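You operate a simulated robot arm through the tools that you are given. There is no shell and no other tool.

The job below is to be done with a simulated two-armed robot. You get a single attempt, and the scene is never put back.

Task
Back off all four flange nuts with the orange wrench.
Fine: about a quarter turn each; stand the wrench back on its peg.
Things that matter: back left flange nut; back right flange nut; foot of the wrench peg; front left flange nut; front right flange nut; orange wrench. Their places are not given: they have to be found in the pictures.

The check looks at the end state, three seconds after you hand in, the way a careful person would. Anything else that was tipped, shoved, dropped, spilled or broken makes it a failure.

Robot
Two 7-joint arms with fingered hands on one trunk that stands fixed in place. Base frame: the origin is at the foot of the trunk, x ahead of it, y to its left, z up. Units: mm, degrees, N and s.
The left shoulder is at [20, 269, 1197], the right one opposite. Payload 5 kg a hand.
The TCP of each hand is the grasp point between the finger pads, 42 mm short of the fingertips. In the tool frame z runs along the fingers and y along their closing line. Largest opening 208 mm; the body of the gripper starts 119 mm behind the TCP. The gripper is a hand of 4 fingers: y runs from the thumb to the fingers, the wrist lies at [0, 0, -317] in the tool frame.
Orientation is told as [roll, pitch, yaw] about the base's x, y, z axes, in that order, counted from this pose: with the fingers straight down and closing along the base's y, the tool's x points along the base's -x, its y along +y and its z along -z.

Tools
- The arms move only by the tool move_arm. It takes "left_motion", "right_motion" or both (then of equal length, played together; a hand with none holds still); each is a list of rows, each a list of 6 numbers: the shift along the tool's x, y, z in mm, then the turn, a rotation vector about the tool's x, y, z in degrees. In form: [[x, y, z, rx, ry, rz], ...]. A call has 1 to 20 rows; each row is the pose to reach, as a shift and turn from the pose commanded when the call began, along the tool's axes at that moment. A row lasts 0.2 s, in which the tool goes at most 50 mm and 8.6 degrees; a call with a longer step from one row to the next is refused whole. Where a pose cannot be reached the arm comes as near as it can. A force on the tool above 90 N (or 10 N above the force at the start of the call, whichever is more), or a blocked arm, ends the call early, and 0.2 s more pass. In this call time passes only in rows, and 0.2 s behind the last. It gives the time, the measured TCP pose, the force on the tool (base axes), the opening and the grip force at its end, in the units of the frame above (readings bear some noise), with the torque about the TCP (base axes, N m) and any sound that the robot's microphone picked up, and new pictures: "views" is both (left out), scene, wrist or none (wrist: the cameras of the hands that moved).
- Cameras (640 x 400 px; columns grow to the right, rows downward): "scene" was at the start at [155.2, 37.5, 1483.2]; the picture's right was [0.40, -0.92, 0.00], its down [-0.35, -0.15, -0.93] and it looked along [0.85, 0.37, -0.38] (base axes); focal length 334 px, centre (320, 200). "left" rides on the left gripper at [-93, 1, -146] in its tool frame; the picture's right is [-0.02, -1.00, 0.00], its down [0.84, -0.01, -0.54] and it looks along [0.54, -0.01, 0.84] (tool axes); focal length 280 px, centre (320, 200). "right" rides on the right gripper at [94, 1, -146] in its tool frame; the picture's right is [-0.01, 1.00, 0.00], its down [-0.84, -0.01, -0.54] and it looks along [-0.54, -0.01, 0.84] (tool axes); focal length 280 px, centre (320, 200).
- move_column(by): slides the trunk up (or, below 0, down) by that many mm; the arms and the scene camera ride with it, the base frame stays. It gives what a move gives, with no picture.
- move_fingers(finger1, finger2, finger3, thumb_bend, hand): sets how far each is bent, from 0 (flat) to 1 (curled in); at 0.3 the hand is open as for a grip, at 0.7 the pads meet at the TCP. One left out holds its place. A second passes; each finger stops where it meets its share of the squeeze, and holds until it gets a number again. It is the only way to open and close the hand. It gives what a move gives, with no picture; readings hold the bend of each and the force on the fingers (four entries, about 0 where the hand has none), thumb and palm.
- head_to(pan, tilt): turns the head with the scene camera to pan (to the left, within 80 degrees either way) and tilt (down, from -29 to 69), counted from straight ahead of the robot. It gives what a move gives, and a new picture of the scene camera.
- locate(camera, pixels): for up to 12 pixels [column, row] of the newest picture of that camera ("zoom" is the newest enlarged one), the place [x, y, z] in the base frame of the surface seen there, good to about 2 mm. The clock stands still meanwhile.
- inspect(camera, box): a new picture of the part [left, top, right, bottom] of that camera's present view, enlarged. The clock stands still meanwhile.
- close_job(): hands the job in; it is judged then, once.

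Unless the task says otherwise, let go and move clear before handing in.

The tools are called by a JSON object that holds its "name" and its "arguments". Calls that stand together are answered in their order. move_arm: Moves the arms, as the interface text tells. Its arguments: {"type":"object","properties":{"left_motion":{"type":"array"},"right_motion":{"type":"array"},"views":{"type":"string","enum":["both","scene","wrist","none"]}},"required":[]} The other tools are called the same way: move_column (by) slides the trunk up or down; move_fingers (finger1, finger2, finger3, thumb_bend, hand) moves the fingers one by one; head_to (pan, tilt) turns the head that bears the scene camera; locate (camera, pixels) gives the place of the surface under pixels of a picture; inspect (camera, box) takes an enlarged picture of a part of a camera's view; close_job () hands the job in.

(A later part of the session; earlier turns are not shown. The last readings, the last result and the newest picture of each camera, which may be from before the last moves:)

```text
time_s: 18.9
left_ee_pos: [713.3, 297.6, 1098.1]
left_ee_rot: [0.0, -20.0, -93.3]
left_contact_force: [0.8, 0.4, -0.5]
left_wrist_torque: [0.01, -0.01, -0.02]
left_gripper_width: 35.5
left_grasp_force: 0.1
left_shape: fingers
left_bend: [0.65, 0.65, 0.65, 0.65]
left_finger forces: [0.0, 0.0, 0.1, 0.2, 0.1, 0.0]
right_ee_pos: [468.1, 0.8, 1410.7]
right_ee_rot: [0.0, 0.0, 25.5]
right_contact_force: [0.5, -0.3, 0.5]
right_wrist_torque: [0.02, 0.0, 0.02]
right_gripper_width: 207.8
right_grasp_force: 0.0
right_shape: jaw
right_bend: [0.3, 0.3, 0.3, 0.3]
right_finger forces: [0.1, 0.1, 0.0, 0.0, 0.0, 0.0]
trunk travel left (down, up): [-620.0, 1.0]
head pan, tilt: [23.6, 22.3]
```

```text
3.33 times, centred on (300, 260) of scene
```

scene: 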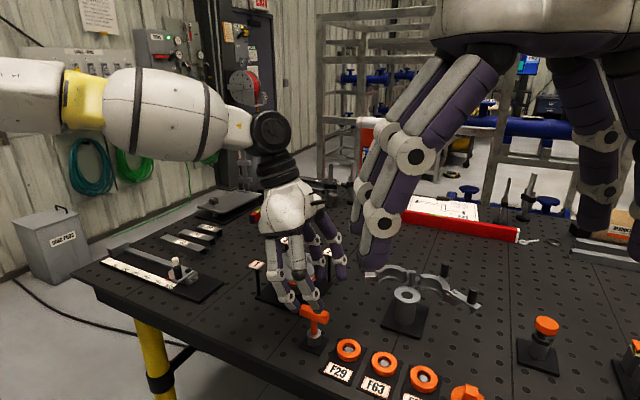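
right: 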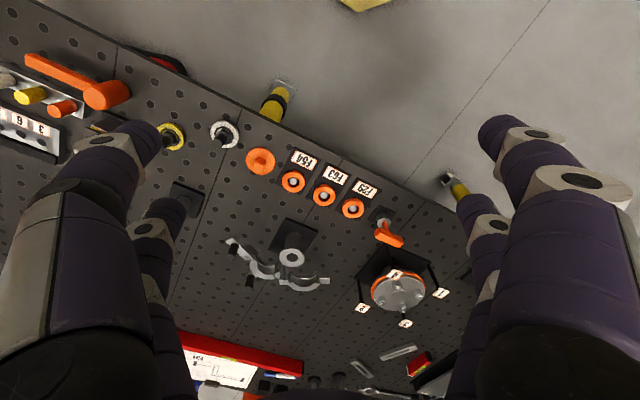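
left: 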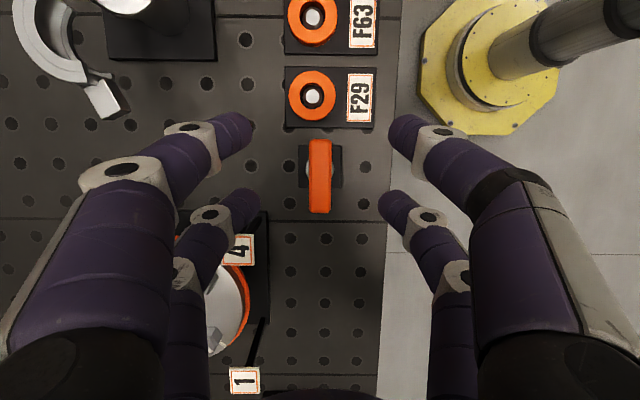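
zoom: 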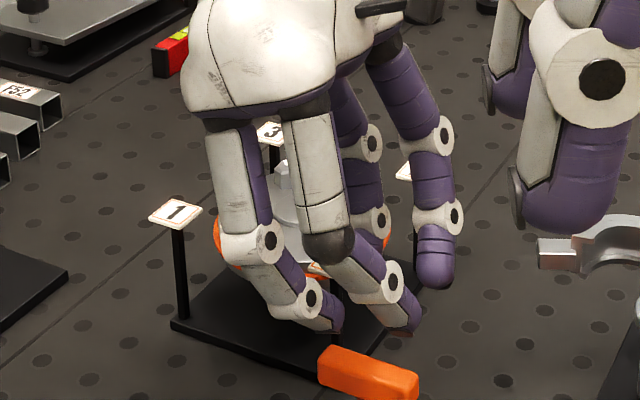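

The tips curl in and are the closest points, so the grip will be a fingertip pinch rather than at the TCP. I'll locate the fingertip surfaces to find where the pinch lies relative to the TCP.

{"name": "locate", "arguments": {"camera": "left", "pixels": [[297, 128], [299, 135], [343, 128], [341, 136], [300, 204], [300, 211], [340, 206], [342, 213], [290, 120], [290, 200], [270, 125], [275, 210]]}}

```text
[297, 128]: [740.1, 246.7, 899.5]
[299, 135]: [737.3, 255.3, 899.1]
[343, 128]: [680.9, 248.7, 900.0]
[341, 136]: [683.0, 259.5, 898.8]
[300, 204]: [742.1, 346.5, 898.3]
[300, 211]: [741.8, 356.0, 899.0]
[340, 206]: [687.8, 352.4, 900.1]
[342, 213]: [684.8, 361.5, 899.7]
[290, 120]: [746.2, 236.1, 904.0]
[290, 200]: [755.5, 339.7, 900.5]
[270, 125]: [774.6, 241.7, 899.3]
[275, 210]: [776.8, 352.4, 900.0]
```

Locate used the older picture with the fingers wider apart. I'll take a fresh zoom and locate the tips in that.

{"name": "inspect", "arguments": {"camera": "left", "box": [200, 60, 440, 260]}}

{"name": "locate", "arguments": {"camera": "zoom", "pixels": [[275, 140], [278, 155], [365, 145], [362, 158], [278, 290], [278, 300], [360, 295], [358, 305], [235, 150], [235, 300], [405, 150], [400, 305]]}}

```text
2.00 times, centred on (320, 160) of left
```

zoom: 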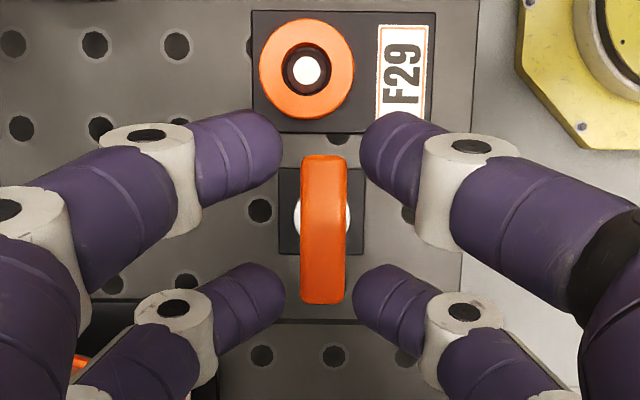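

```text
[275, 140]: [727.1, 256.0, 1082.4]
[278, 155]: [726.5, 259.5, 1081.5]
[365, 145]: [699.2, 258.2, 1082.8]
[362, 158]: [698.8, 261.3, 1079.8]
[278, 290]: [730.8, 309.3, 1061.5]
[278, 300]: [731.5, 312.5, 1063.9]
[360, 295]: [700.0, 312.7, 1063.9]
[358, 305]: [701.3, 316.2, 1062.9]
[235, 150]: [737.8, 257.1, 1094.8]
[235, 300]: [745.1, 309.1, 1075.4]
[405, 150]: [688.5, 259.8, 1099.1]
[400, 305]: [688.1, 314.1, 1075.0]
```

The pinch point sits about 28 mm beyond the TCP, with tips at ±28 mm along tool x, so a pitch tilt would put the tips at the bar's edges. A roll tilt (about the bar's axis) of about 9 degrees suits the pinch better, so I'll level the hand while rising and then test that.

{"name": "move_arm", "arguments": {"left_motion": [[-6.8, 0, -18.8, 0, 7, 0], [-13.7, 0, -37.6, 0, 14, 0], [-20.5, 0, -56.4, 0, 20, 0], [-34.2, 0, -94, 0, 20, 0]], "views": "none"}}

{"name": "move_arm", "arguments": {"left_motion": [[0, 0, 0, -5, 0, 0], [0, 0, 0, -9, 0, 0]], "views": "none"}}

```text
time_s: 19.9
left_ee_pos: [714.4, 297.5, 1198.0]
left_ee_rot: [0.1, 0.0, -93.2]
left_contact_force: [0.1, -0.2, -0.4]
left_wrist_torque: [0.02, -0.07, 0.0]
left_gripper_width: 35.2
left_grasp_force: 0.1
left_shape: fingers
left_bend: [0.65, 0.65, 0.65, 0.65]
left_finger forces: [0.0, 0.0, 0.1, 0.0, 0.0, 0.0]
right_ee_pos: [465.9, -0.6, 1409.6]
right_ee_rot: [0.1, -0.2, 25.5]
right_contact_force: [-1.1, 0.0, 0.0]
right_wrist_torque: [-0.06, -0.15, -0.01]
right_gripper_width: 207.7
right_grasp_force: 0.0
right_shape: jaw
right_bend: [0.3, 0.3, 0.3, 0.3]
right_finger forces: [0.1, 0.1, 0.0, 0.1, 0.1, 0.0]
trunk travel left (down, up): [-620.0, 1.0]
head pan, tilt: [23.6, 22.3]
```

```text
time_s: 20.5
left_ee_pos: [715.6, 299.3, 1196.3]
left_ee_rot: [9.0, -0.1, -93.3]
left_contact_force: [1.0, 1.0, -0.5]
left_wrist_torque: [-0.04, 0.09, -0.02]
left_gripper_width: 35.0
left_grasp_force: 0.0
left_shape: fingers
left_bend: [0.65, 0.65, 0.65, 0.65]
left_finger forces: [0.0, 0.0, 0.1, 0.0, 0.0, 0.1]
right_ee_pos: [469.4, 0.1, 1409.5]
right_ee_rot: [0.0, 0.1, 25.6]
right_contact_force: [0.8, -0.7, -0.1]
right_wrist_torque: [-0.07, 0.12, 0.01]
right_gripper_width: 208.2
right_grasp_force: 0.1
right_shape: jaw
right_bend: [0.3, 0.3, 0.3, 0.3]
right_finger forces: [0.1, 0.1, 0.0, 0.1, 0.1, 0.0]
trunk travel left (down, up): [-620.0, 1.0]
head pan, tilt: [23.6, 22.3]
```

The orientation reads [9, 0, -93.3] as intended. Now I'll test the start pose over nut 3 with yaw -123 and 9 degrees of roll, at TCP z≈1120.

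{"name": "move_arm", "arguments": {"left_motion": [[25.5, 24.5, 15, 0, -0.66, 4.16], [50.9, 49, 30, 0, -1.3, 8.3], [76.4, 73.5, 45, 0, -2, 12.5], [101.9, 97.9, 60, 0, -2.6, 16.6], [127.4, 122.4, 75, 0, -3.3, 20.8], [152.8, 146.9, 90, 0, -3.9, 24.9], [178.3, 171.4, 105.1, 0, -4.6, 29.1]], "views": "wrist"}}

```text
time_s: 22.1
left_ee_pos: [832.6, 415.0, 1107.8]
left_ee_rot: [10.1, 1.7, -119.2]
left_contact_force: [-0.8, 3.3, -0.3]
left_wrist_torque: [-0.38, -0.13, -0.07]
left_gripper_width: 35.0
left_grasp_force: 0.0
left_shape: fingers
left_bend: [0.65, 0.65, 0.65, 0.65]
left_finger forces: [0.1, 0.0, 0.0, 0.0, 0.1, 0.1]
left hand out of reach, approached as far as the arm can: row 6, 7
right_ee_pos: [465.6, 4.8, 1410.8]
right_ee_rot: [-0.2, 0.0, 25.8]
right_contact_force: [-1.2, 3.8, 0.0]
right_wrist_torque: [-0.47, -0.24, -0.01]
right_gripper_width: 207.9
right_grasp_force: 0.0
right_shape: jaw
right_bend: [0.3, 0.3, 0.3, 0.3]
right_finger forces: [0.0, 0.0, 0.0, 0.1, 0.0, 0.0]
trunk travel left (down, up): [-620.0, 1.0]
head pan, tilt: [23.6, 22.3]
```

left: 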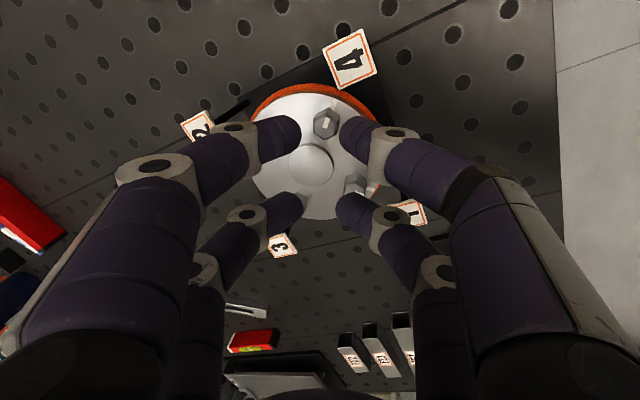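

Yaw -119 is the wrist's limit there, so the stroke must be -63 to +27, which did work. A mixed tilt (about 8 degrees pitch and 4.5 roll) gives enough reach at both ends while keeping the tips nearly level on the bar; I'll swing back and set that tilt.

{"name": "move_arm", "arguments": {"left_motion": [[0.2, 1, -5.6, 0.24, 1.41, -7.93], [0.4, 2, -11.3, 0.48, 2.83, -15.86], [0.5, 3, -16.9, 0.72, 4.24, -23.8], [0.7, 4, -22.5, 0.95, 5.65, -31.7], [0.9, 5, -28, 1.19, 7.06, -39.6], [1.1, 6, -33.8, 1.43, 8.48, -47.6], [1.2, 7, -39.4, 1.67, 9.89, -55.5]], "views": "none"}}

{"name": "move_arm", "arguments": {"left_motion": [[0, 0, 0, 2.8, -4.75, -0.6], [0, 0, 0, 5.6, -9.5, -1.2]], "views": "none"}}

```text
time_s: 23.7
left_ee_pos: [835.4, 408.3, 1147.5]
left_ee_rot: [10.1, 1.9, -62.9]
left_contact_force: [0.0, -0.5, -0.3]
left_wrist_torque: [0.01, 0.05, 0.01]
left_gripper_width: 34.9
left_grasp_force: 0.0
left_shape: fingers
left_bend: [0.65, 0.65, 0.65, 0.65]
left_finger forces: [0.1, 0.0, 0.0, 0.0, 0.0, 0.0]
right_ee_pos: [467.5, -0.9, 1409.5]
right_ee_rot: [-0.1, 0.0, 25.7]
right_contact_force: [0.4, 0.3, 1.1]
right_wrist_torque: [-0.01, 0.01, 0.02]
right_gripper_width: 207.9
right_grasp_force: 0.1
right_shape: jaw
right_bend: [0.3, 0.3, 0.3, 0.3]
right_finger forces: [0.0, 0.0, 0.0, 0.0, 0.0, 0.0]
trunk travel left (down, up): [-620.0, 1.0]
head pan, tilt: [23.6, 22.3]
```

```text
time_s: 24.3
left_ee_pos: [836.2, 407.7, 1149.6]
left_ee_rot: [4.5, -7.7, -62.9]
left_contact_force: [0.4, -0.1, -0.5]
left_wrist_torque: [0.03, -0.02, 0.0]
left_gripper_width: 35.0
left_grasp_force: 0.0
left_shape: fingers
left_bend: [0.65, 0.65, 0.65, 0.65]
left_finger forces: [0.0, 0.1, 0.0, 0.0, 0.1, 0.0]
right_ee_pos: [466.2, -0.5, 1409.5]
right_ee_rot: [0.0, 0.0, 25.6]
right_contact_force: [-0.5, -0.1, -1.1]
right_wrist_torque: [-0.03, -0.04, 0.0]
right_gripper_width: 207.9
right_grasp_force: 0.1
right_shape: jaw
right_bend: [0.3, 0.3, 0.3, 0.3]
right_finger forces: [0.1, 0.1, 0.0, 0.0, 0.0, 0.2]
trunk travel left (down, up): [-620.0, 1.0]
head pan, tilt: [23.6, 22.3]
```

The hand now reads [4.5, -7.7, -62.9]. I'll test the real stroke over nut 3 in free air: move to TCP (910, 465, 1118) and swing +90 degrees.

{"name": "move_arm", "arguments": {"left_motion": [[7.2, 29.8, 11.8, 0, 0, 0], [14.4, 59.7, 23.6, 0, 0, 0], [21.6, 89.5, 35.4, 0, 0, 0], [21.3, 89.0, 35.4, -1.02, 0.58, -7.41], [20.9, 88.6, 35.4, -2.04, 1.17, -14.8], [20.5, 88.2, 35.4, -3.05, 1.75, -22.2], [20, 87.9, 35.5, -4.07, 2.33, -29.6], [19.5, 87.6, 35.5, -5.09, 2.91, -37.0], [19, 87.4, 35.6, -6.11, 3.5, -44.4], [18.4, 87.3, 35.7, -7.12, 4.08, -51.9], [17.8, 87.3, 35.7, -8.14, 4.66, -59.3], [17.3, 87.3, 35.8, -9.16, 5.24, -66.7], [16.7, 87.4, 35.9, -10.2, 5.83, -74.1], [16.2, 87.6, 36, -11.2, 6.41, -81.5], [15.7, 87.8, 36.1, -12.2, 6.99, -88.9]], "views": "wrist"}}

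```text
time_s: 27.5
left_ee_pos: [894.8, 466.2, 1118.7]
left_ee_rot: [4.4, -8.1, 27.1]
left_contact_force: [0.5, 0.5, 0.9]
left_wrist_torque: [0.02, -0.06, 0.0]
left_gripper_width: 35.0
left_grasp_force: 0.1
left_shape: fingers
left_bend: [0.65, 0.65, 0.65, 0.65]
left_finger forces: [0.0, 0.0, 0.1, 0.1, 0.0, 0.0]
left hand out of reach, approached as far as the arm can: row 13, 14, 15
right_ee_pos: [466.3, -0.5, 1408.9]
right_ee_rot: [0.1, 0.0, 25.6]
right_contact_force: [0.1, -0.1, 0.4]
right_wrist_torque: [0.01, -0.03, -0.01]
right_gripper_width: 207.8
right_grasp_force: 0.0
right_shape: jaw
right_bend: [0.3, 0.3, 0.3, 0.3]
right_finger forces: [0.0, 0.0, 0.1, 0.1, 0.0, 0.0]
trunk travel left (down, up): [-620.0, 1.0]
head pan, tilt: [23.6, 22.3]
```

left: 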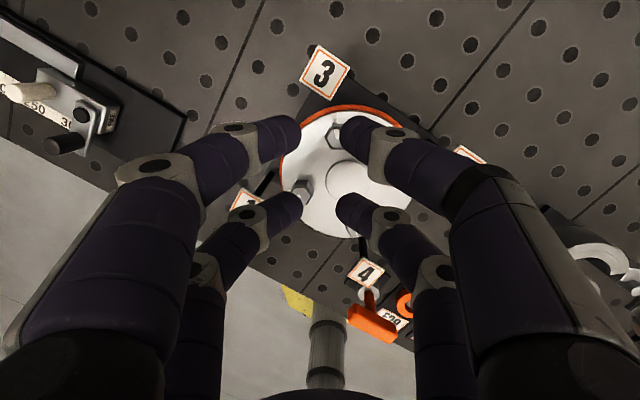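

At nut 3 the swing ran out of room past about yaw 12 with the small tilt, though it did work to yaw 50 with more tilt. I'll test a moderate tilt (pitch -12, roll 5) at the end-of-stroke yaw of 27.

{"name": "move_arm", "arguments": {"left_motion": [[-4.6, -7.1, 1.4, -0.3, -2, 0], [-9.2, -14.3, 2.9, -0.6, -3.9, 0], [-9.2, -14.3, 2.9, -0.6, -3.9, 0]], "views": "none"}}

```text
time_s: 28.3
left_ee_pos: [906.1, 461.2, 1115.6]
left_ee_rot: [5.1, -11.8, 26.6]
left_contact_force: [0.1, 0.7, 0.8]
left_wrist_torque: [0.0, -0.01, 0.01]
left_gripper_width: 34.9
left_grasp_force: 0.0
left_shape: fingers
left_bend: [0.65, 0.65, 0.65, 0.65]
left_finger forces: [0.0, 0.1, 0.0, 0.0, 0.0, 0.1]
left hand out of reach, approached as far as the arm can: row 2, 3
right_ee_pos: [467.2, -0.3, 1410.4]
right_ee_rot: [0.0, 0.0, 25.7]
right_contact_force: [-0.7, -0.5, -0.5]
right_wrist_torque: [0.02, -0.01, 0.03]
right_gripper_width: 208.0
right_grasp_force: 0.1
right_shape: jaw
right_bend: [0.3, 0.3, 0.3, 0.3]
right_finger forces: [0.1, 0.0, 0.0, 0.0, 0.1, 0.0]
trunk travel left (down, up): [-620.0, 1.0]
head pan, tilt: [23.6, 22.3]
```

With pitch -12 it falls only about 4 mm short at yaw 27 over nut 3. I'll check nut 2 (back right) the same way: go to its start pose at yaw -63, then sweep forward.

{"name": "move_arm", "arguments": {"left_motion": [[2.4, -4.7, -0.9, 1.55, -0.63, 7.26], [4.8, -9.5, -1.9, 3.1, -1.27, 14.5], [7.2, -14.2, -2.8, 4.65, -1.9, 21.8], [9.6, -18.9, -3.7, 6.2, -2.53, 29], [12, -23.7, -4.6, 7.75, -3.17, 36.3], [14.4, -28.4, -5.6, 9.3, -3.8, 43.6], [16.7, -33.1, -6.5, 10.85, -4.4, 50.8], [19.1, -37.9, -7.4, 12.4, -5.1, 58.1], [21.5, -42.6, -8.3, 13.95, -5.7, 65.3], [23.9, -47.3, -9.3, 15.5, -6.3, 72.6], [26.3, -52.1, -10.2, 17.05, -7, 79.8], [28.7, -56.8, -11.1, 18.6, -7.6, 87.1]], "views": "none"}}

```text
time_s: 30.9
left_ee_pos: [904.1, 396.1, 1114.3]
left_ee_rot: [4.8, -11.7, -62.7]
left_contact_force: [0.1, -0.3, -0.2]
left_wrist_torque: [-0.03, 0.08, -0.01]
left_gripper_width: 35.1
left_grasp_force: 0.0
left_shape: fingers
left_bend: [0.65, 0.65, 0.65, 0.65]
left_finger forces: [0.1, 0.0, 0.0, 0.0, 0.1, 0.1]
right_ee_pos: [467.8, 0.5, 1409.6]
right_ee_rot: [0.0, 0.0, 25.6]
right_contact_force: [0.5, 0.1, 0.2]
right_wrist_torque: [0.0, 0.02, 0.0]
right_gripper_width: 207.8
right_grasp_force: 0.0
right_shape: jaw
right_bend: [0.3, 0.3, 0.3, 0.3]
right_finger forces: [0.0, 0.0, 0.0, 0.0, 0.0, 0.1]
trunk travel left (down, up): [-620.0, 1.0]
head pan, tilt: [23.6, 22.3]
```

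Nut 2's start pose is reachable at [4.8, -11.7, -62.7]. Now I'll sweep the +90 degree stroke there in free air.

{"name": "move_arm", "arguments": {"left_motion": [[-0.36, -0.74, 0.01, -1.56, 0.64, -7.31], [-0.81, -1.43, 0.05, -3.12, 1.28, -14.6], [-1.35, -2.05, 0.11, -4.68, 1.92, -21.9], [-1.95, -2.6, 0.19, -6.24, 2.56, -29.2], [-2.63, -3.06, 0.29, -7.8, 3.2, -36.5], [-3.35, -3.43, 0.42, -9.36, 3.84, -43.8], [-4.11, -3.71, 0.56, -10.9, 4.48, -51.2], [-4.9, -3.88, 0.71, -12.5, 5.12, -58.5], [-5.71, -3.94, 0.88, -14, 5.76, -65.8], [-6.51, -3.9, 1.05, -15.6, 6.4, -73.1], [-7.3, -3.74, 1.23, -17.2, 7.04, -80.4], [-8.06, -3.49, 1.42, -18.7, 7.68, -87.7]], "views": "none"}}

```text
time_s: 33.5
left_ee_pos: [873.7, 405.0, 1112.0]
left_ee_rot: [5.1, -11.9, 27.4]
left_contact_force: [0.7, 1.7, -0.1]
left_wrist_torque: [0.02, 0.05, 0.04]
left_gripper_width: 34.8
left_grasp_force: 0.2
left_shape: fingers
left_bend: [0.65, 0.65, 0.65, 0.65]
left_finger forces: [0.1, 0.0, 0.1, 0.0, 0.0, 0.1]
left hand out of reach, approached as far as the arm can: row 9, 10, 11, 12
right_ee_pos: [467.4, 0.2, 1410.0]
right_ee_rot: [0.1, -0.1, 25.6]
right_contact_force: [0.2, 0.0, -1.1]
right_wrist_torque: [-0.03, 0.04, -0.01]
right_gripper_width: 207.8
right_grasp_force: 0.1
right_shape: jaw
right_bend: [0.3, 0.3, 0.3, 0.3]
right_finger forces: [0.0, 0.1, 0.1, 0.1, 0.0, 0.0]
trunk travel left (down, up): [-620.0, 1.0]
head pan, tilt: [23.6, 22.3]
```

Nut 2 works from yaw -63 to about -3 and then runs out, so for the back nuts I'll ratchet: a partial stroke, lift, index back 60 degrees, and finish. Before gripping I'll measure the bar's height in the scene view.

{"name": "inspect", "arguments": {"camera": "scene", "box": [290, 295, 340, 335]}}

{"name": "locate", "arguments": {"camera": "zoom", "pixels": [[250, 120], [250, 140], [250, 160], [250, 180], [250, 200], [250, 100], [250, 220], [300, 230], [380, 180], [380, 220], [320, 260], [320, 200]]}}

```text
10.00 times, centred on (315, 315) of scene
```

zoom: 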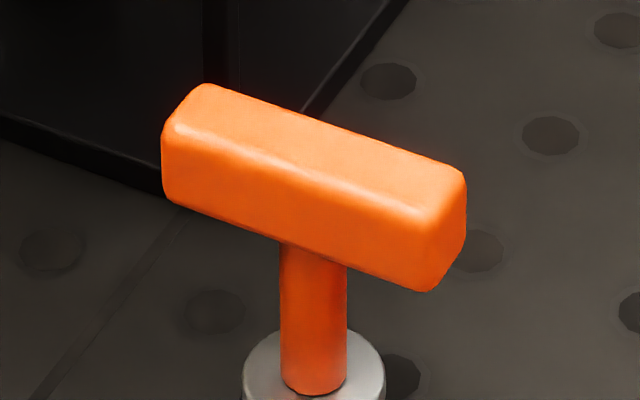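

```text
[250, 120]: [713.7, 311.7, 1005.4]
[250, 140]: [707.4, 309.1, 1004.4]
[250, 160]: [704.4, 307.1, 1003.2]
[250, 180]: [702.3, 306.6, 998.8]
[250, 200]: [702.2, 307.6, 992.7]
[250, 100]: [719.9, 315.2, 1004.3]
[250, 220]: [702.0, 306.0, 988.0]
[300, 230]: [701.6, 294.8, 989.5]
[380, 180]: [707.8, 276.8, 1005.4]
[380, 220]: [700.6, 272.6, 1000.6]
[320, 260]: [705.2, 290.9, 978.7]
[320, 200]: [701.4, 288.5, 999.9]
```

The bar's flat sides run about z 987–1000, centred at 994, so small tip height differences are fine. I'll choose tilt [5, -10] and fly back above the wrench at yaw -93.

{"name": "move_arm", "arguments": {"left_motion": [[12.2, -0.8, -4.6, 1.65, -0.7, 7.82], [24.3, -1.5, -9.1, 3.31, -1.4, 15.64], [36.5, -2.3, -13.7, 4.96, -2.1, 23.46], [48.7, -3, -18.2, 6.61, -2.8, 31.28], [60.8, -3.8, -22.8, 8.27, -3.5, 39.1], [73, -4.6, -27.4, 9.92, -4.2, 46.92], [85.2, -5.3, -31.9, 11.57, -4.9, 54.74], [97.3, -6.1, -36.5, 13.23, -5.6, 62.56], [109.5, -6.8, -41, 14.88, -6.3, 70.38], [121.7, -7.6, -45.6, 16.53, -7, 78.2], [133.8, -8.4, -50.2, 18.19, -7.7, 86.02], [146, -9.1, -54.7, 19.84, -8.4, 93.84], [158.2, -9.9, -59.3, 21.49, -9.1, 101.66], [170.3, -10.6, -63.8, 23.15, -9.8, 109.48], [182.5, -11.4, -68.4, 24.8, -10.5, 117.3]], "views": "none"}}

{"name": "move_fingers", "arguments": {"hand": "left", "finger1": 0.6, "finger2": 0.6, "finger3": 0.6, "thumb_bend": 0.6}}

{"name": "move_arm", "arguments": {"left_motion": [[0, 0, 0, 0.1, 1.9, 0], [0, 0, 0, 0.1, 1.9, 0]], "views": "both"}}

```text
time_s: 36.7
left_ee_pos: [712.2, 302.0, 1142.9]
left_ee_rot: [4.9, -11.9, -93.0]
left_contact_force: [0.2, -0.3, -0.5]
left_wrist_torque: [0.01, -0.02, 0.0]
left_gripper_width: 35.0
left_grasp_force: 0.0
left_shape: fingers
left_bend: [0.65, 0.65, 0.65, 0.65]
left_finger forces: [0.0, 0.1, 0.1, 0.0, 0.1, 0.1]
right_ee_pos: [468.0, 0.2, 1409.5]
right_ee_rot: [-0.1, -0.1, 25.5]
right_contact_force: [0.4, 0.6, 0.5]
right_wrist_torque: [0.0, 0.04, -0.01]
right_gripper_width: 208.0
right_grasp_force: 0.0
right_shape: jaw
right_bend: [0.3, 0.3, 0.3, 0.3]
right_finger forces: [0.0, 0.0, 0.0, 0.0, 0.0, 0.1]
trunk travel left (down, up): [-620.0, 1.0]
head pan, tilt: [23.6, 22.3]
```

```text
time_s: 37.7
left_ee_pos: [712.9, 302.6, 1144.6]
left_ee_rot: [4.8, -11.7, -93.1]
left_contact_force: [0.5, -0.5, 0.9]
left_wrist_torque: [-0.02, -0.02, -0.03]
left_gripper_width: 59.8
left_grasp_force: 0.0
left_shape: fingers
left_bend: [0.6, 0.6, 0.6, 0.6]
left_finger forces: [0.0, 0.0, 0.0, 0.0, 0.0, 0.0]
right_ee_pos: [467.5, -0.3, 1409.5]
right_ee_rot: [0.0, 0.1, 25.5]
right_contact_force: [0.3, -0.6, -0.9]
right_wrist_torque: [-0.02, 0.01, 0.03]
right_gripper_width: 207.8
right_grasp_force: 0.0
right_shape: jaw
right_bend: [0.3, 0.3, 0.3, 0.3]
right_finger forces: [0.0, 0.0, 0.0, 0.0, 0.1, 0.0]
trunk travel left (down, up): [-620.0, 1.0]
head pan, tilt: [23.6, 22.3]
```

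```text
time_s: 38.3
left_ee_pos: [712.1, 302.9, 1143.4]
left_ee_rot: [4.7, -10.0, -92.7]
left_contact_force: [0.1, 0.5, 0.5]
left_wrist_torque: [-0.08, 0.03, -0.01]
left_gripper_width: 59.6
left_grasp_force: 0.0
left_shape: fingers
left_bend: [0.6, 0.6, 0.6, 0.6]
left_finger forces: [0.0, 0.0, 0.1, 0.1, 0.0, 0.1]
right_ee_pos: [466.3, 0.7, 1411.0]
right_ee_rot: [-0.1, 0.0, 25.6]
right_contact_force: [-0.5, 1.4, 0.0]
right_wrist_torque: [-0.06, 0.02, 0.02]
right_gripper_width: 207.9
right_grasp_force: 0.1
right_shape: jaw
right_bend: [0.3, 0.3, 0.3, 0.3]
right_finger forces: [0.1, 0.0, 0.1, 0.1, 0.0, 0.0]
trunk travel left (down, up): [-620.0, 1.0]
head pan, tilt: [23.6, 22.3]
```

scene: 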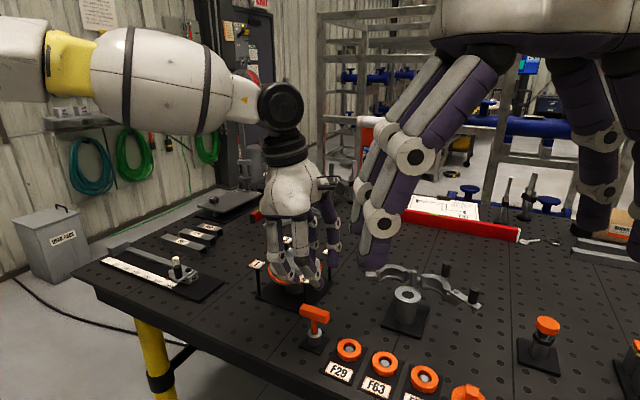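
left: 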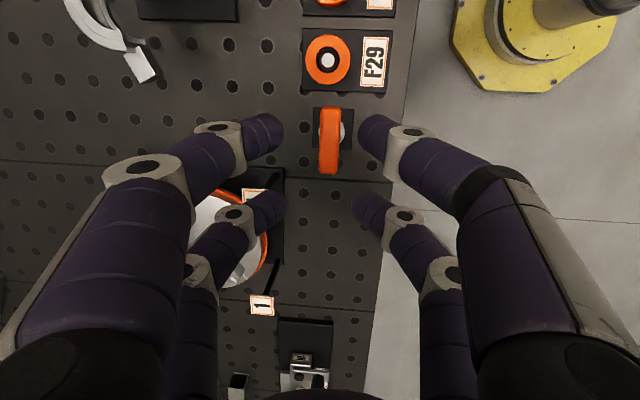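

Hand is at about (712.4, 302.5, 1143) with yaw -93 and a 60 mm opening. I'll go down 73 mm while watching for contact, then check the bar's position in the wrist view.

{"name": "move_arm", "arguments": {"left_motion": [[3.7, -2.6, 23.9, 0, 0, 0], [7.4, -5.2, 47.8, 0, 0, 0], [11.1, -7.8, 71.7, 0, 0, 0], [11.1, -7.8, 71.7, 0, 0, 0]], "views": "both"}}

```text
time_s: 39.3
left_ee_pos: [708.3, 300.6, 1071.2]
left_ee_rot: [4.8, -9.9, -92.8]
left_contact_force: [-1.9, 0.3, -0.3]
left_wrist_torque: [0.03, -0.04, -0.02]
left_gripper_width: 59.9
left_grasp_force: 0.0
left_shape: fingers
left_bend: [0.6, 0.6, 0.6, 0.6]
left_finger forces: [0.0, 0.1, 0.0, 0.0, 0.0, 0.0]
right_ee_pos: [467.2, -0.4, 1410.8]
right_ee_rot: [0.1, -0.1, 25.6]
right_contact_force: [-0.6, 0.3, 0.3]
right_wrist_torque: [0.03, -0.05, 0.0]
right_gripper_width: 207.7
right_grasp_force: 0.0
right_shape: jaw
right_bend: [0.3, 0.3, 0.3, 0.3]
right_finger forces: [0.1, 0.1, 0.0, 0.1, 0.0, 0.0]
trunk travel left (down, up): [-620.0, 1.0]
head pan, tilt: [23.6, 22.3]
```

scene: 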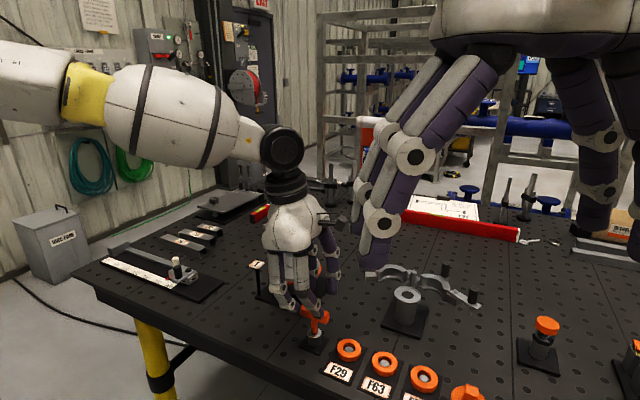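
left: 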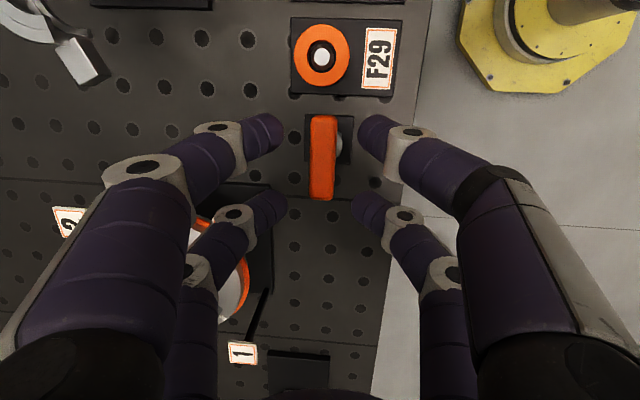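

The bar shows at (323, 157) between the front tips (275, 130)/(365, 130). I'll locate tips and bar together to measure the offset within one frame.

{"name": "inspect", "arguments": {"camera": "left", "box": [230, 90, 410, 250]}}

{"name": "locate", "arguments": {"camera": "left", "pixels": [[278, 135], [363, 136], [281, 210], [357, 211], [313, 125], [334, 125], [311, 185], [333, 185], [324, 120], [322, 195], [323, 155], [274, 128]]}}

```text
2.50 times, centred on (320, 170) of left
```

zoom: 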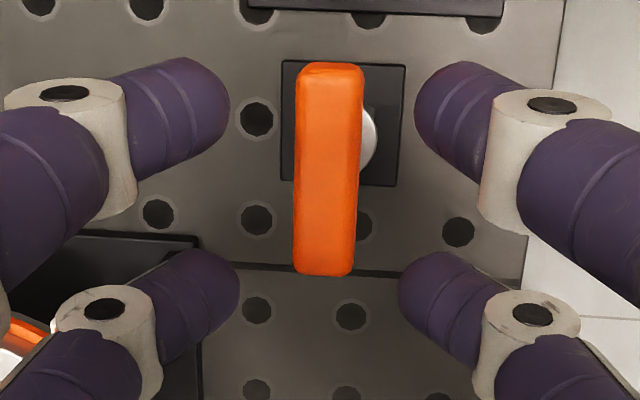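

```text
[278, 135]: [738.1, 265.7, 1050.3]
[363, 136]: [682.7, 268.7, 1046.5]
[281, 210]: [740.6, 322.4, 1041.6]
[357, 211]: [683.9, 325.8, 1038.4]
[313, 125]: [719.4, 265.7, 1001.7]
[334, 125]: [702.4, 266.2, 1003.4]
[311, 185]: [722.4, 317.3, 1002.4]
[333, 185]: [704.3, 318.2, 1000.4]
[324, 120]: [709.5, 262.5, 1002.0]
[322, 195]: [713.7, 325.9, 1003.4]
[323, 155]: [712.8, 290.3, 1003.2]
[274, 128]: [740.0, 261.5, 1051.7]
```

Relative to the tips' midpoint (711.3, 295.6, 1044) the bar centre is at (713, 296, 994), so I need +1.7 in x, +0.5 in y and 50 mm down. Tag 4 has clearance now; I'll descend and watch the finger forces.

{"name": "move_arm", "arguments": {"left_motion": [[2.3, -0.6, 12.3, 0, 0, 0], [4.6, -1.3, 24.5, 0, 0, 0], [7, -2, 36.8, 0, 0, 0], [9.3, -2.6, 49.1, 0, 0, 0], [9.3, -2.6, 49.1, 0, 0, 0]], "views": "both"}}

```text
time_s: 40.5
left_ee_pos: [710.9, 302.4, 1020.3]
left_ee_rot: [4.8, -9.9, -92.9]
left_contact_force: [0.7, 0.1, -0.1]
left_wrist_torque: [0.03, -0.02, 0.02]
left_gripper_width: 59.7
left_grasp_force: 0.1
left_shape: fingers
left_bend: [0.6, 0.6, 0.6, 0.6]
left_finger forces: [0.0, 0.1, 0.0, 0.0, 0.0, 0.0]
right_ee_pos: [467.9, 0.2, 1409.6]
right_ee_rot: [0.0, 0.0, 25.6]
right_contact_force: [-0.1, 0.6, -0.1]
right_wrist_torque: [0.01, -0.03, 0.0]
right_gripper_width: 207.9
right_grasp_force: 0.2
right_shape: jaw
right_bend: [0.3, 0.3, 0.3, 0.3]
right_finger forces: [0.1, 0.0, 0.0, 0.0, 0.1, 0.0]
trunk travel left (down, up): [-620.0, 1.0]
head pan, tilt: [23.6, 22.3]
```

scene: 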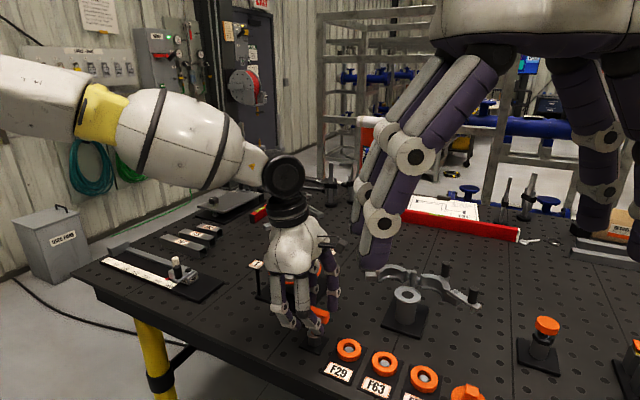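
left: 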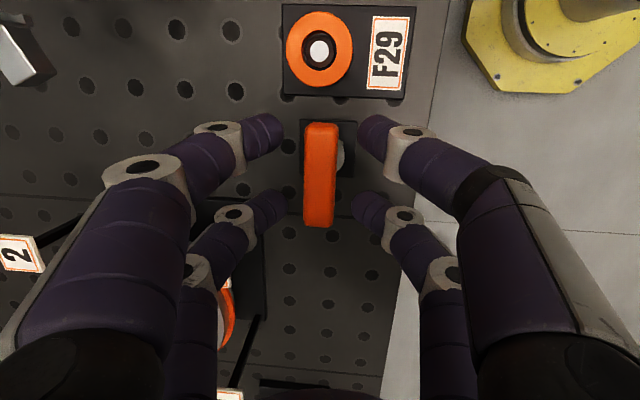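

No contact, and the bar (u 304–338) is centred between the tips. I'll close all four fingers onto it.

{"name": "move_fingers", "arguments": {"hand": "left", "finger1": 0.75, "finger2": 0.75, "finger3": 0.75, "thumb_bend": 0.75}}

{"name": "inspect", "arguments": {"camera": "left", "box": [200, 70, 440, 250]}}

{"name": "inspect", "arguments": {"camera": "scene", "box": [260, 240, 360, 360]}}

```text
time_s: 41.5
left_ee_pos: [711.7, 301.8, 1020.3]
left_ee_rot: [4.8, -9.9, -93.0]
left_contact_force: [0.3, -0.5, -0.6]
left_wrist_torque: [0.03, -0.08, -0.01]
left_gripper_width: 27.2
left_grasp_force: 23.2
left_shape: fingers
left_bend: [0.64, 0.66, 0.67, 0.68]
left_finger forces: [12.0, 11.6, 8.9, 0.0, 13.9, 0.0]
right_ee_pos: [467.1, 0.4, 1409.3]
right_ee_rot: [0.0, 0.1, 25.7]
right_contact_force: [0.0, -0.9, 0.4]
right_wrist_torque: [0.0, 0.01, 0.0]
right_gripper_width: 207.8
right_grasp_force: 0.1
right_shape: jaw
right_bend: [0.3, 0.3, 0.3, 0.3]
right_finger forces: [0.0, 0.1, 0.0, 0.0, 0.0, 0.0]
trunk travel left (down, up): [-620.0, 1.0]
head pan, tilt: [23.6, 22.3]
```

```text
2.22 times, centred on (320, 160) of left
```

zoom: 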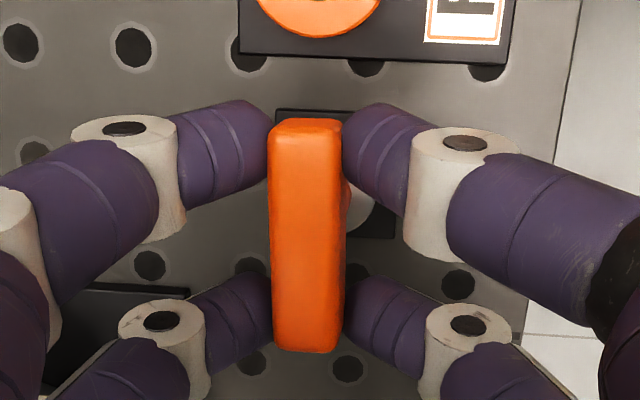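

```text
3.33 times, centred on (310, 300) of scene
```

zoom: 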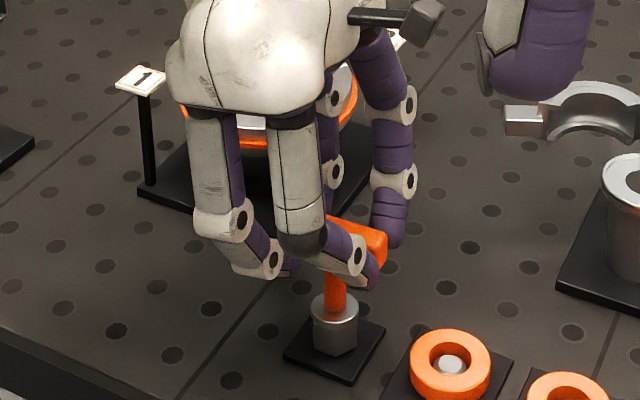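

All four tips hold the bar with about 23 N of squeeze. I'll lift slowly 45 mm and check that the wrench comes along and stays upright.

{"name": "move_arm", "arguments": {"left_motion": [[-1.7, 0.9, -9.8, 0, 0, 0], [-3.5, 1.7, -19.6, 0, 0, 0], [-5.2, 2.6, -29.4, 0, 0, 0], [-6.9, 3.4, -39.2, 0, 0, 0], [-7.8, 3.9, -44.1, 0, 0, 0]], "views": "both"}}

{"name": "inspect", "arguments": {"camera": "scene", "box": [260, 230, 360, 360]}}

```text
time_s: 42.7
left_ee_pos: [711.7, 302.5, 1064.6]
left_ee_rot: [4.8, -9.9, -92.9]
left_contact_force: [-0.5, -0.3, -2.4]
left_wrist_torque: [-0.02, -0.02, 0.0]
left_gripper_width: 27.1
left_grasp_force: 23.4
left_shape: fingers
left_bend: [0.64, 0.66, 0.67, 0.68]
left_finger forces: [12.2, 11.4, 9.3, 0.0, 14.3, 0.0]
right_ee_pos: [467.0, -0.1, 1410.3]
right_ee_rot: [-0.1, 0.1, 25.6]
right_contact_force: [-1.2, -0.9, -0.8]
right_wrist_torque: [-0.03, -0.03, 0.01]
right_gripper_width: 207.7
right_grasp_force: 0.1
right_shape: jaw
right_bend: [0.3, 0.3, 0.3, 0.3]
right_finger forces: [0.0, 0.1, 0.0, 0.0, 0.0, 0.0]
trunk travel left (down, up): [-620.0, 1.0]
head pan, tilt: [23.6, 22.3]
```

scene: 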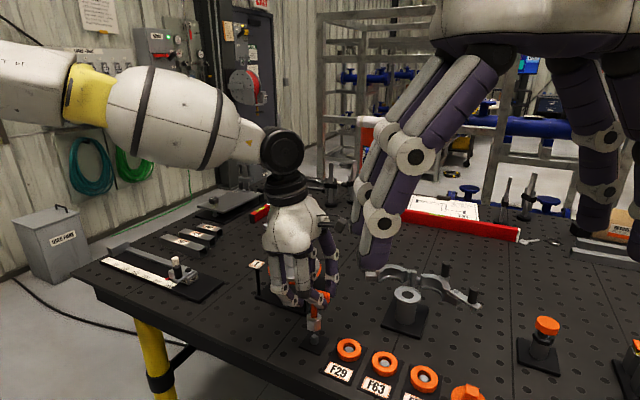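
left: 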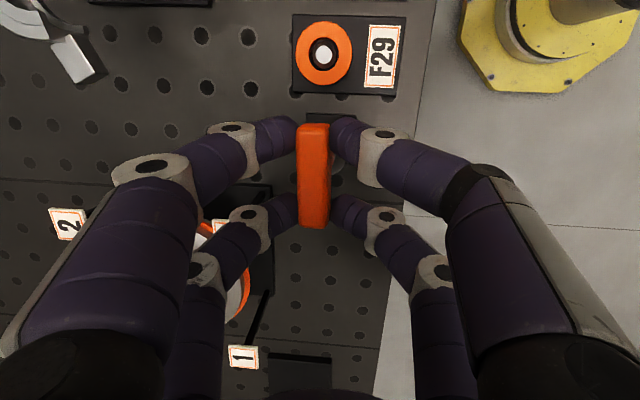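

```text
3.08 times, centred on (310, 295) of scene
```

zoom: 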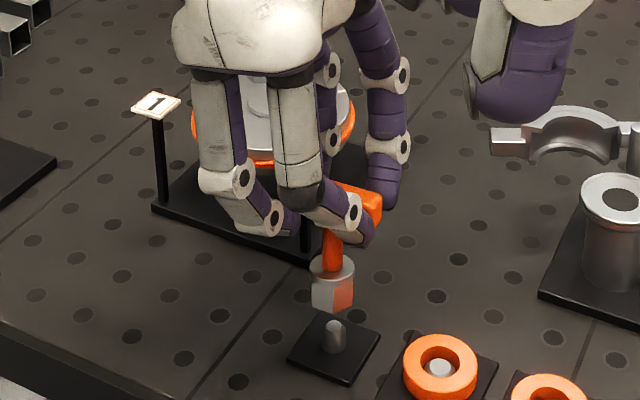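

The wrench lifted cleanly (2.4 N) and the peg is a plain round post, so its yaw on return doesn't matter. I'll zoom in to check the socket's orientation and bottom.

{"name": "inspect", "arguments": {"camera": "scene", "box": [295, 295, 345, 345]}}

{"name": "locate", "arguments": {"camera": "zoom", "pixels": [[190, 30], [180, 90], [160, 140], [220, 150], [210, 165], [200, 130], [150, 100], [250, 100], [205, 240], [205, 215], [205, 275], [230, 245]]}}

```text
8.00 times, centred on (320, 320) of scene
```

zoom: 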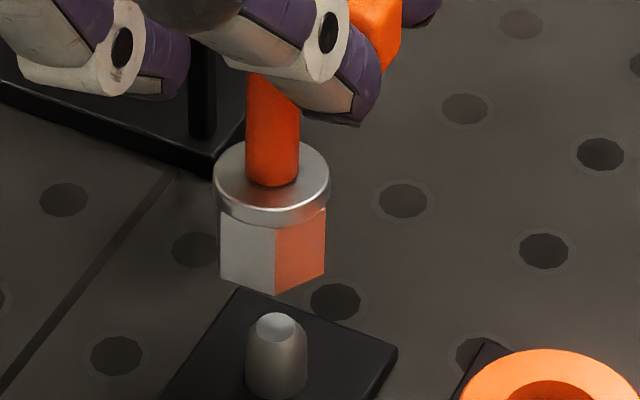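

```text
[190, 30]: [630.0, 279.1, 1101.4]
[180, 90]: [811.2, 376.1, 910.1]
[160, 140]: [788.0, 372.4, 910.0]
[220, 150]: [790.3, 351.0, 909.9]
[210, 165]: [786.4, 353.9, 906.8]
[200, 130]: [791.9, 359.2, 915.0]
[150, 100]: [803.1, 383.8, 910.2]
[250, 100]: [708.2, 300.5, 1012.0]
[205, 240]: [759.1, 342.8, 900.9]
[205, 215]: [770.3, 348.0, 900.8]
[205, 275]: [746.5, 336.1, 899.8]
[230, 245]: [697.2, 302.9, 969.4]
```

I'll take the exact points on this zoom: the hex edge near x=274, its bottom at y≈293, the collar and the peg's top.

{"name": "locate", "arguments": {"camera": "zoom", "pixels": [[274, 240], [274, 265], [274, 290], [224, 240], [224, 272], [322, 235], [322, 270], [272, 195], [275, 325], [275, 370], [250, 380], [305, 370]]}}

```text
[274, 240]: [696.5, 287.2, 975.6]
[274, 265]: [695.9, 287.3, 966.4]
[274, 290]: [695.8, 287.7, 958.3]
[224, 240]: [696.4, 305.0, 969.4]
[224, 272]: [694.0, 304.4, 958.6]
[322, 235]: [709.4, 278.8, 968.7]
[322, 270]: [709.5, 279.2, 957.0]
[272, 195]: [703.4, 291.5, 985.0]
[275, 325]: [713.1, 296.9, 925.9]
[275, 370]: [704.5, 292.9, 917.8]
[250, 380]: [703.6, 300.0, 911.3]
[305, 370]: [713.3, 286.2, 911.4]
```

The socket hangs upright with its bottom about 82 mm below the bar's centre. Before moving I want precise nut centres, so I'll look at the flange through the right hand's camera.

{"name": "inspect", "arguments": {"camera": "right", "box": [320, 190, 480, 340]}}

{"name": "inspect", "arguments": {"camera": "right", "box": [0, 0, 640, 400]}}

```text
2.67 times, centred on (400, 265) of right
```

zoom: 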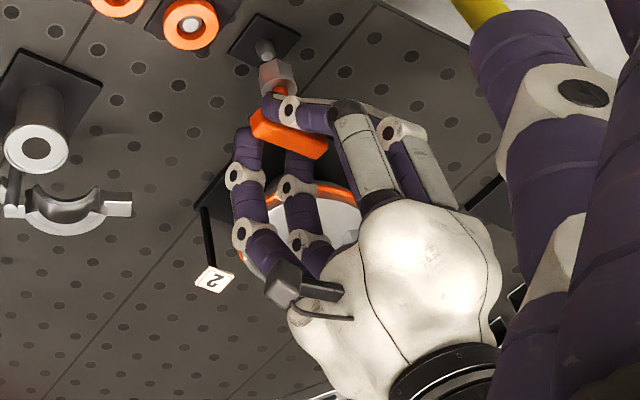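

```text
1.00 times, centred on (320, 200) of right (not enlarged: the box is as wide or as high as the picture)
```

zoom: 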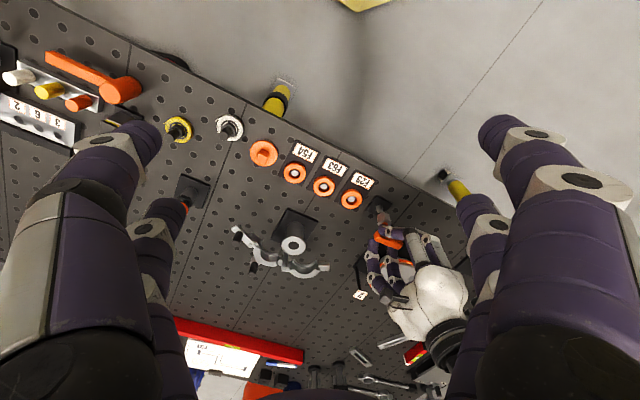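

The hand hides the flange from both cameras. I'll raise the wrench and move it aside to the left (about y 480) while turning to yaw -63, so the scene camera can see the nuts.

{"name": "move_arm", "arguments": {"left_motion": [[-5, 2.5, -28.1, 0, 0, 0], [-9.9, 4.9, -56.3, 0, 0, 0], [-14.9, 7.4, -84.4, 0, 0, 0], [14.6, 6.3, -89.7, -0.87, 0.43, -4.9], [44.1, 5.2, -95, -1.73, 0.87, -9.8], [73.6, 4, -100.4, -2.6, 1.3, -14.7], [103.1, 2.9, -105.7, -3.47, 1.73, -19.6], [132.6, 1.8, -111, -4.33, 2.17, -24.5], [162.1, 0.7, -116.3, -5.2, 2.6, -29.4]], "views": "both"}}

```text
time_s: 44.7
left_ee_pos: [712.5, 485.3, 1151.5]
left_ee_rot: [4.8, -9.8, -62.8]
left_contact_force: [-0.3, 0.3, -1.8]
left_wrist_torque: [-0.04, 0.01, 0.02]
left_gripper_width: 26.6
left_grasp_force: 23.8
left_shape: fingers
left_bend: [0.64, 0.66, 0.67, 0.68]
left_finger forces: [12.3, 11.5, 9.2, 0.1, 14.3, 0.1]
right_ee_pos: [467.5, 1.1, 1410.1]
right_ee_rot: [0.0, 0.0, 25.6]
right_contact_force: [-0.5, 0.7, -0.4]
right_wrist_torque: [-0.16, -0.02, 0.01]
right_gripper_width: 208.0
right_grasp_force: 0.0
right_shape: jaw
right_bend: [0.3, 0.3, 0.3, 0.3]
right_finger forces: [0.0, 0.0, 0.0, 0.1, 0.0, 0.0]
trunk travel left (down, up): [-620.0, 1.0]
head pan, tilt: [23.6, 22.3]
```

scene: 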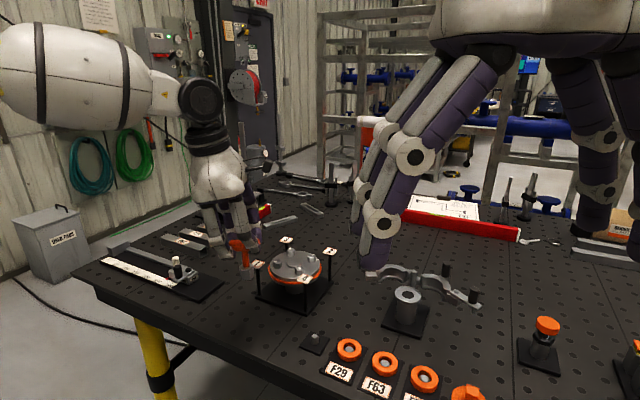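
left: 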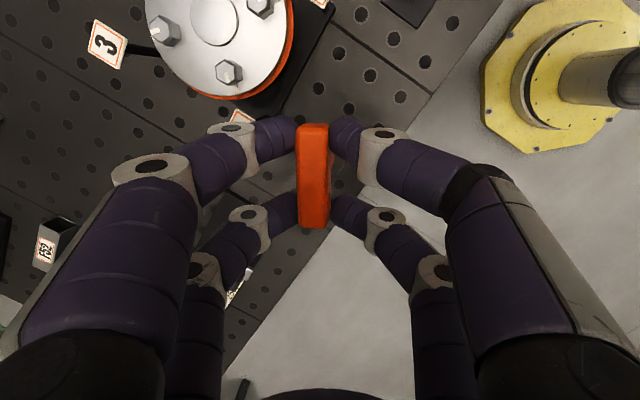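

Both cameras see the flange now: scene at (294, 262), left camera with nuts 1, 3 and 4 at (229, 73), (163, 32), (260, 5). I'll zoom on each and locate their centres.

{"name": "inspect", "arguments": {"camera": "scene", "box": [264, 240, 328, 284]}}

{"name": "inspect", "arguments": {"camera": "left", "box": [205, 54, 253, 92]}}

```text
9.09 times, centred on (296, 262) of scene
```

zoom: 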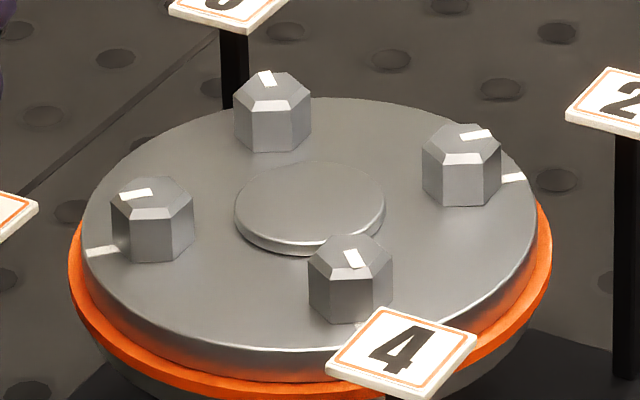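

```text
10.53 times, centred on (229, 73) of left
```

zoom: 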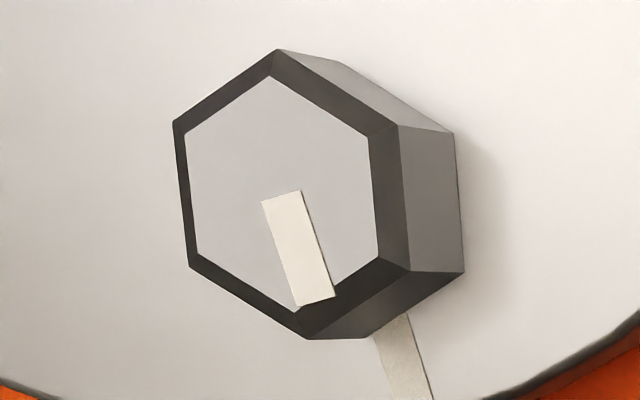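

I'll locate nut 1's top-face corners on this zoom.

{"name": "locate", "arguments": {"camera": "zoom", "pixels": [[268, 80], [190, 136], [200, 251], [300, 303], [375, 253], [366, 140], [285, 193], [280, 150], [240, 200], [330, 180], [435, 200], [250, 255]]}}

{"name": "inspect", "arguments": {"camera": "left", "box": [139, 12, 187, 50]}}

```text
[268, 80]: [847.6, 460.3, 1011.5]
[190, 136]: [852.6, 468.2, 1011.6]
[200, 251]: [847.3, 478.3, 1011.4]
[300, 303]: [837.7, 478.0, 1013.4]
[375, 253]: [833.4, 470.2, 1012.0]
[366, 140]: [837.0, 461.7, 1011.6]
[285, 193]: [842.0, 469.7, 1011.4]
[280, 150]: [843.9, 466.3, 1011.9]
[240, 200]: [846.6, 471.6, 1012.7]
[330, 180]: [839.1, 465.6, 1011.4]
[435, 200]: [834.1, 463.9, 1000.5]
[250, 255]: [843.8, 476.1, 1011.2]
```

```text
10.53 times, centred on (163, 31) of left
```

zoom: 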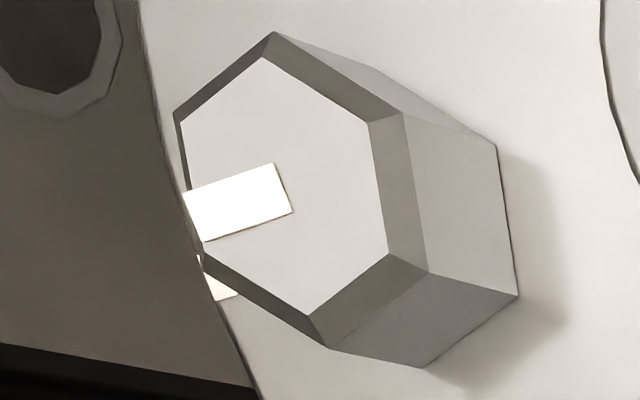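

Nut 1's centre comes out at (842.6, 469.5) with its hex turned -2.8 degrees. Now nut 3's corners on the newest zoom.

{"name": "locate", "arguments": {"camera": "zoom", "pixels": [[264, 62], [185, 122], [205, 246], [307, 311], [383, 250], [362, 127], [285, 188], [300, 150], [320, 220], [270, 120]]}}

{"name": "inspect", "arguments": {"camera": "left", "box": [236, 0, 284, 30]}}

```text
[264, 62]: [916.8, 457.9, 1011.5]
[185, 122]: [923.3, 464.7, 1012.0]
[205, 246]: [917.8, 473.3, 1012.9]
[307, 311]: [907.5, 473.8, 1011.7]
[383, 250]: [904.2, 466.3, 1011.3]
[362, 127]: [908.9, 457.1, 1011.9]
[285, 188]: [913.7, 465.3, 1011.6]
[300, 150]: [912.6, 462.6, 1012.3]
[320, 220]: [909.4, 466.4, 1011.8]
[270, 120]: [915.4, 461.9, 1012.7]
```

```text
13.33 times, centred on (260, 15) of left
```

zoom: 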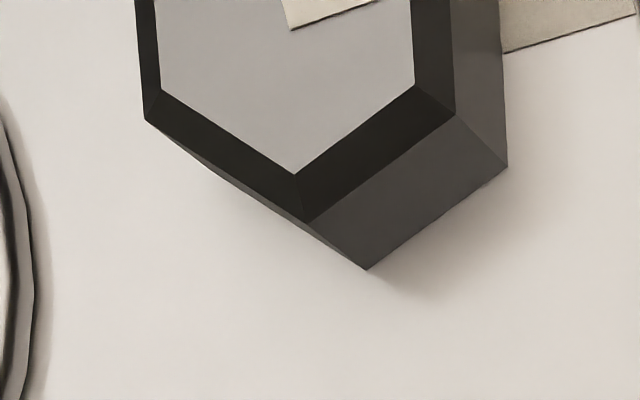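

Nut 3's centre is (913.1, 465.5), giving a 70.6 mm square turned -3.2 degrees. I'll cross-check with the scene camera on nut 1 and nut 4.

{"name": "inspect", "arguments": {"camera": "scene", "box": [273, 257, 289, 267]}}

{"name": "locate", "arguments": {"camera": "zoom", "pixels": [[150, 100], [250, 80], [350, 80], [450, 100], [400, 150], [250, 150], [320, 120], [200, 130]]}}

{"name": "inspect", "arguments": {"camera": "scene", "box": [291, 242, 323, 264]}}

```text
16.00 times, centred on (281, 262) of scene
```

zoom: 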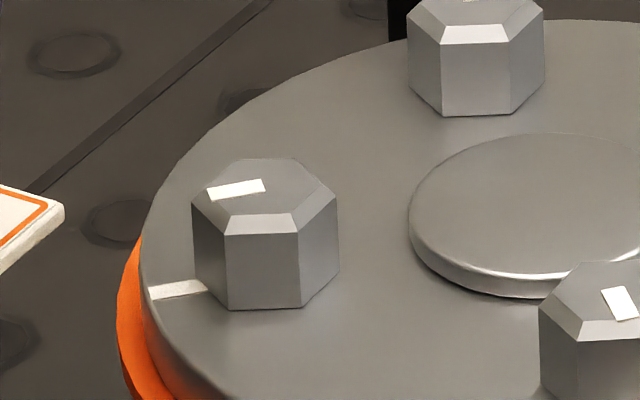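

```text
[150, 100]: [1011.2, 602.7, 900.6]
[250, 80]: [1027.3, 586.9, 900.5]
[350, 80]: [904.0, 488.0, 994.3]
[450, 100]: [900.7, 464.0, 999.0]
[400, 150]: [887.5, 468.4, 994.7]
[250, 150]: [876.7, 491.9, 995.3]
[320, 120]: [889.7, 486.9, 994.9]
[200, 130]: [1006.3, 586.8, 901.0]
```

```text
16.00 times, centred on (307, 253) of scene
```

zoom: 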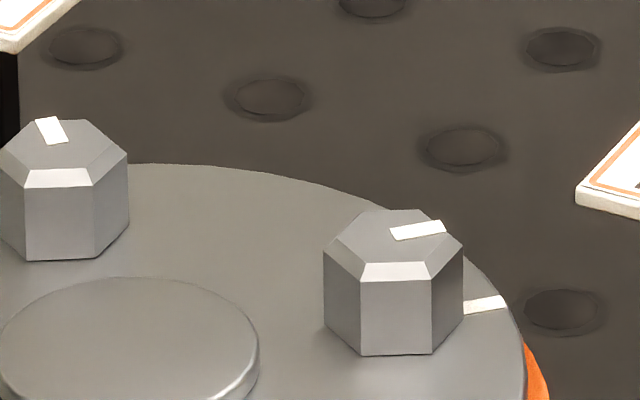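

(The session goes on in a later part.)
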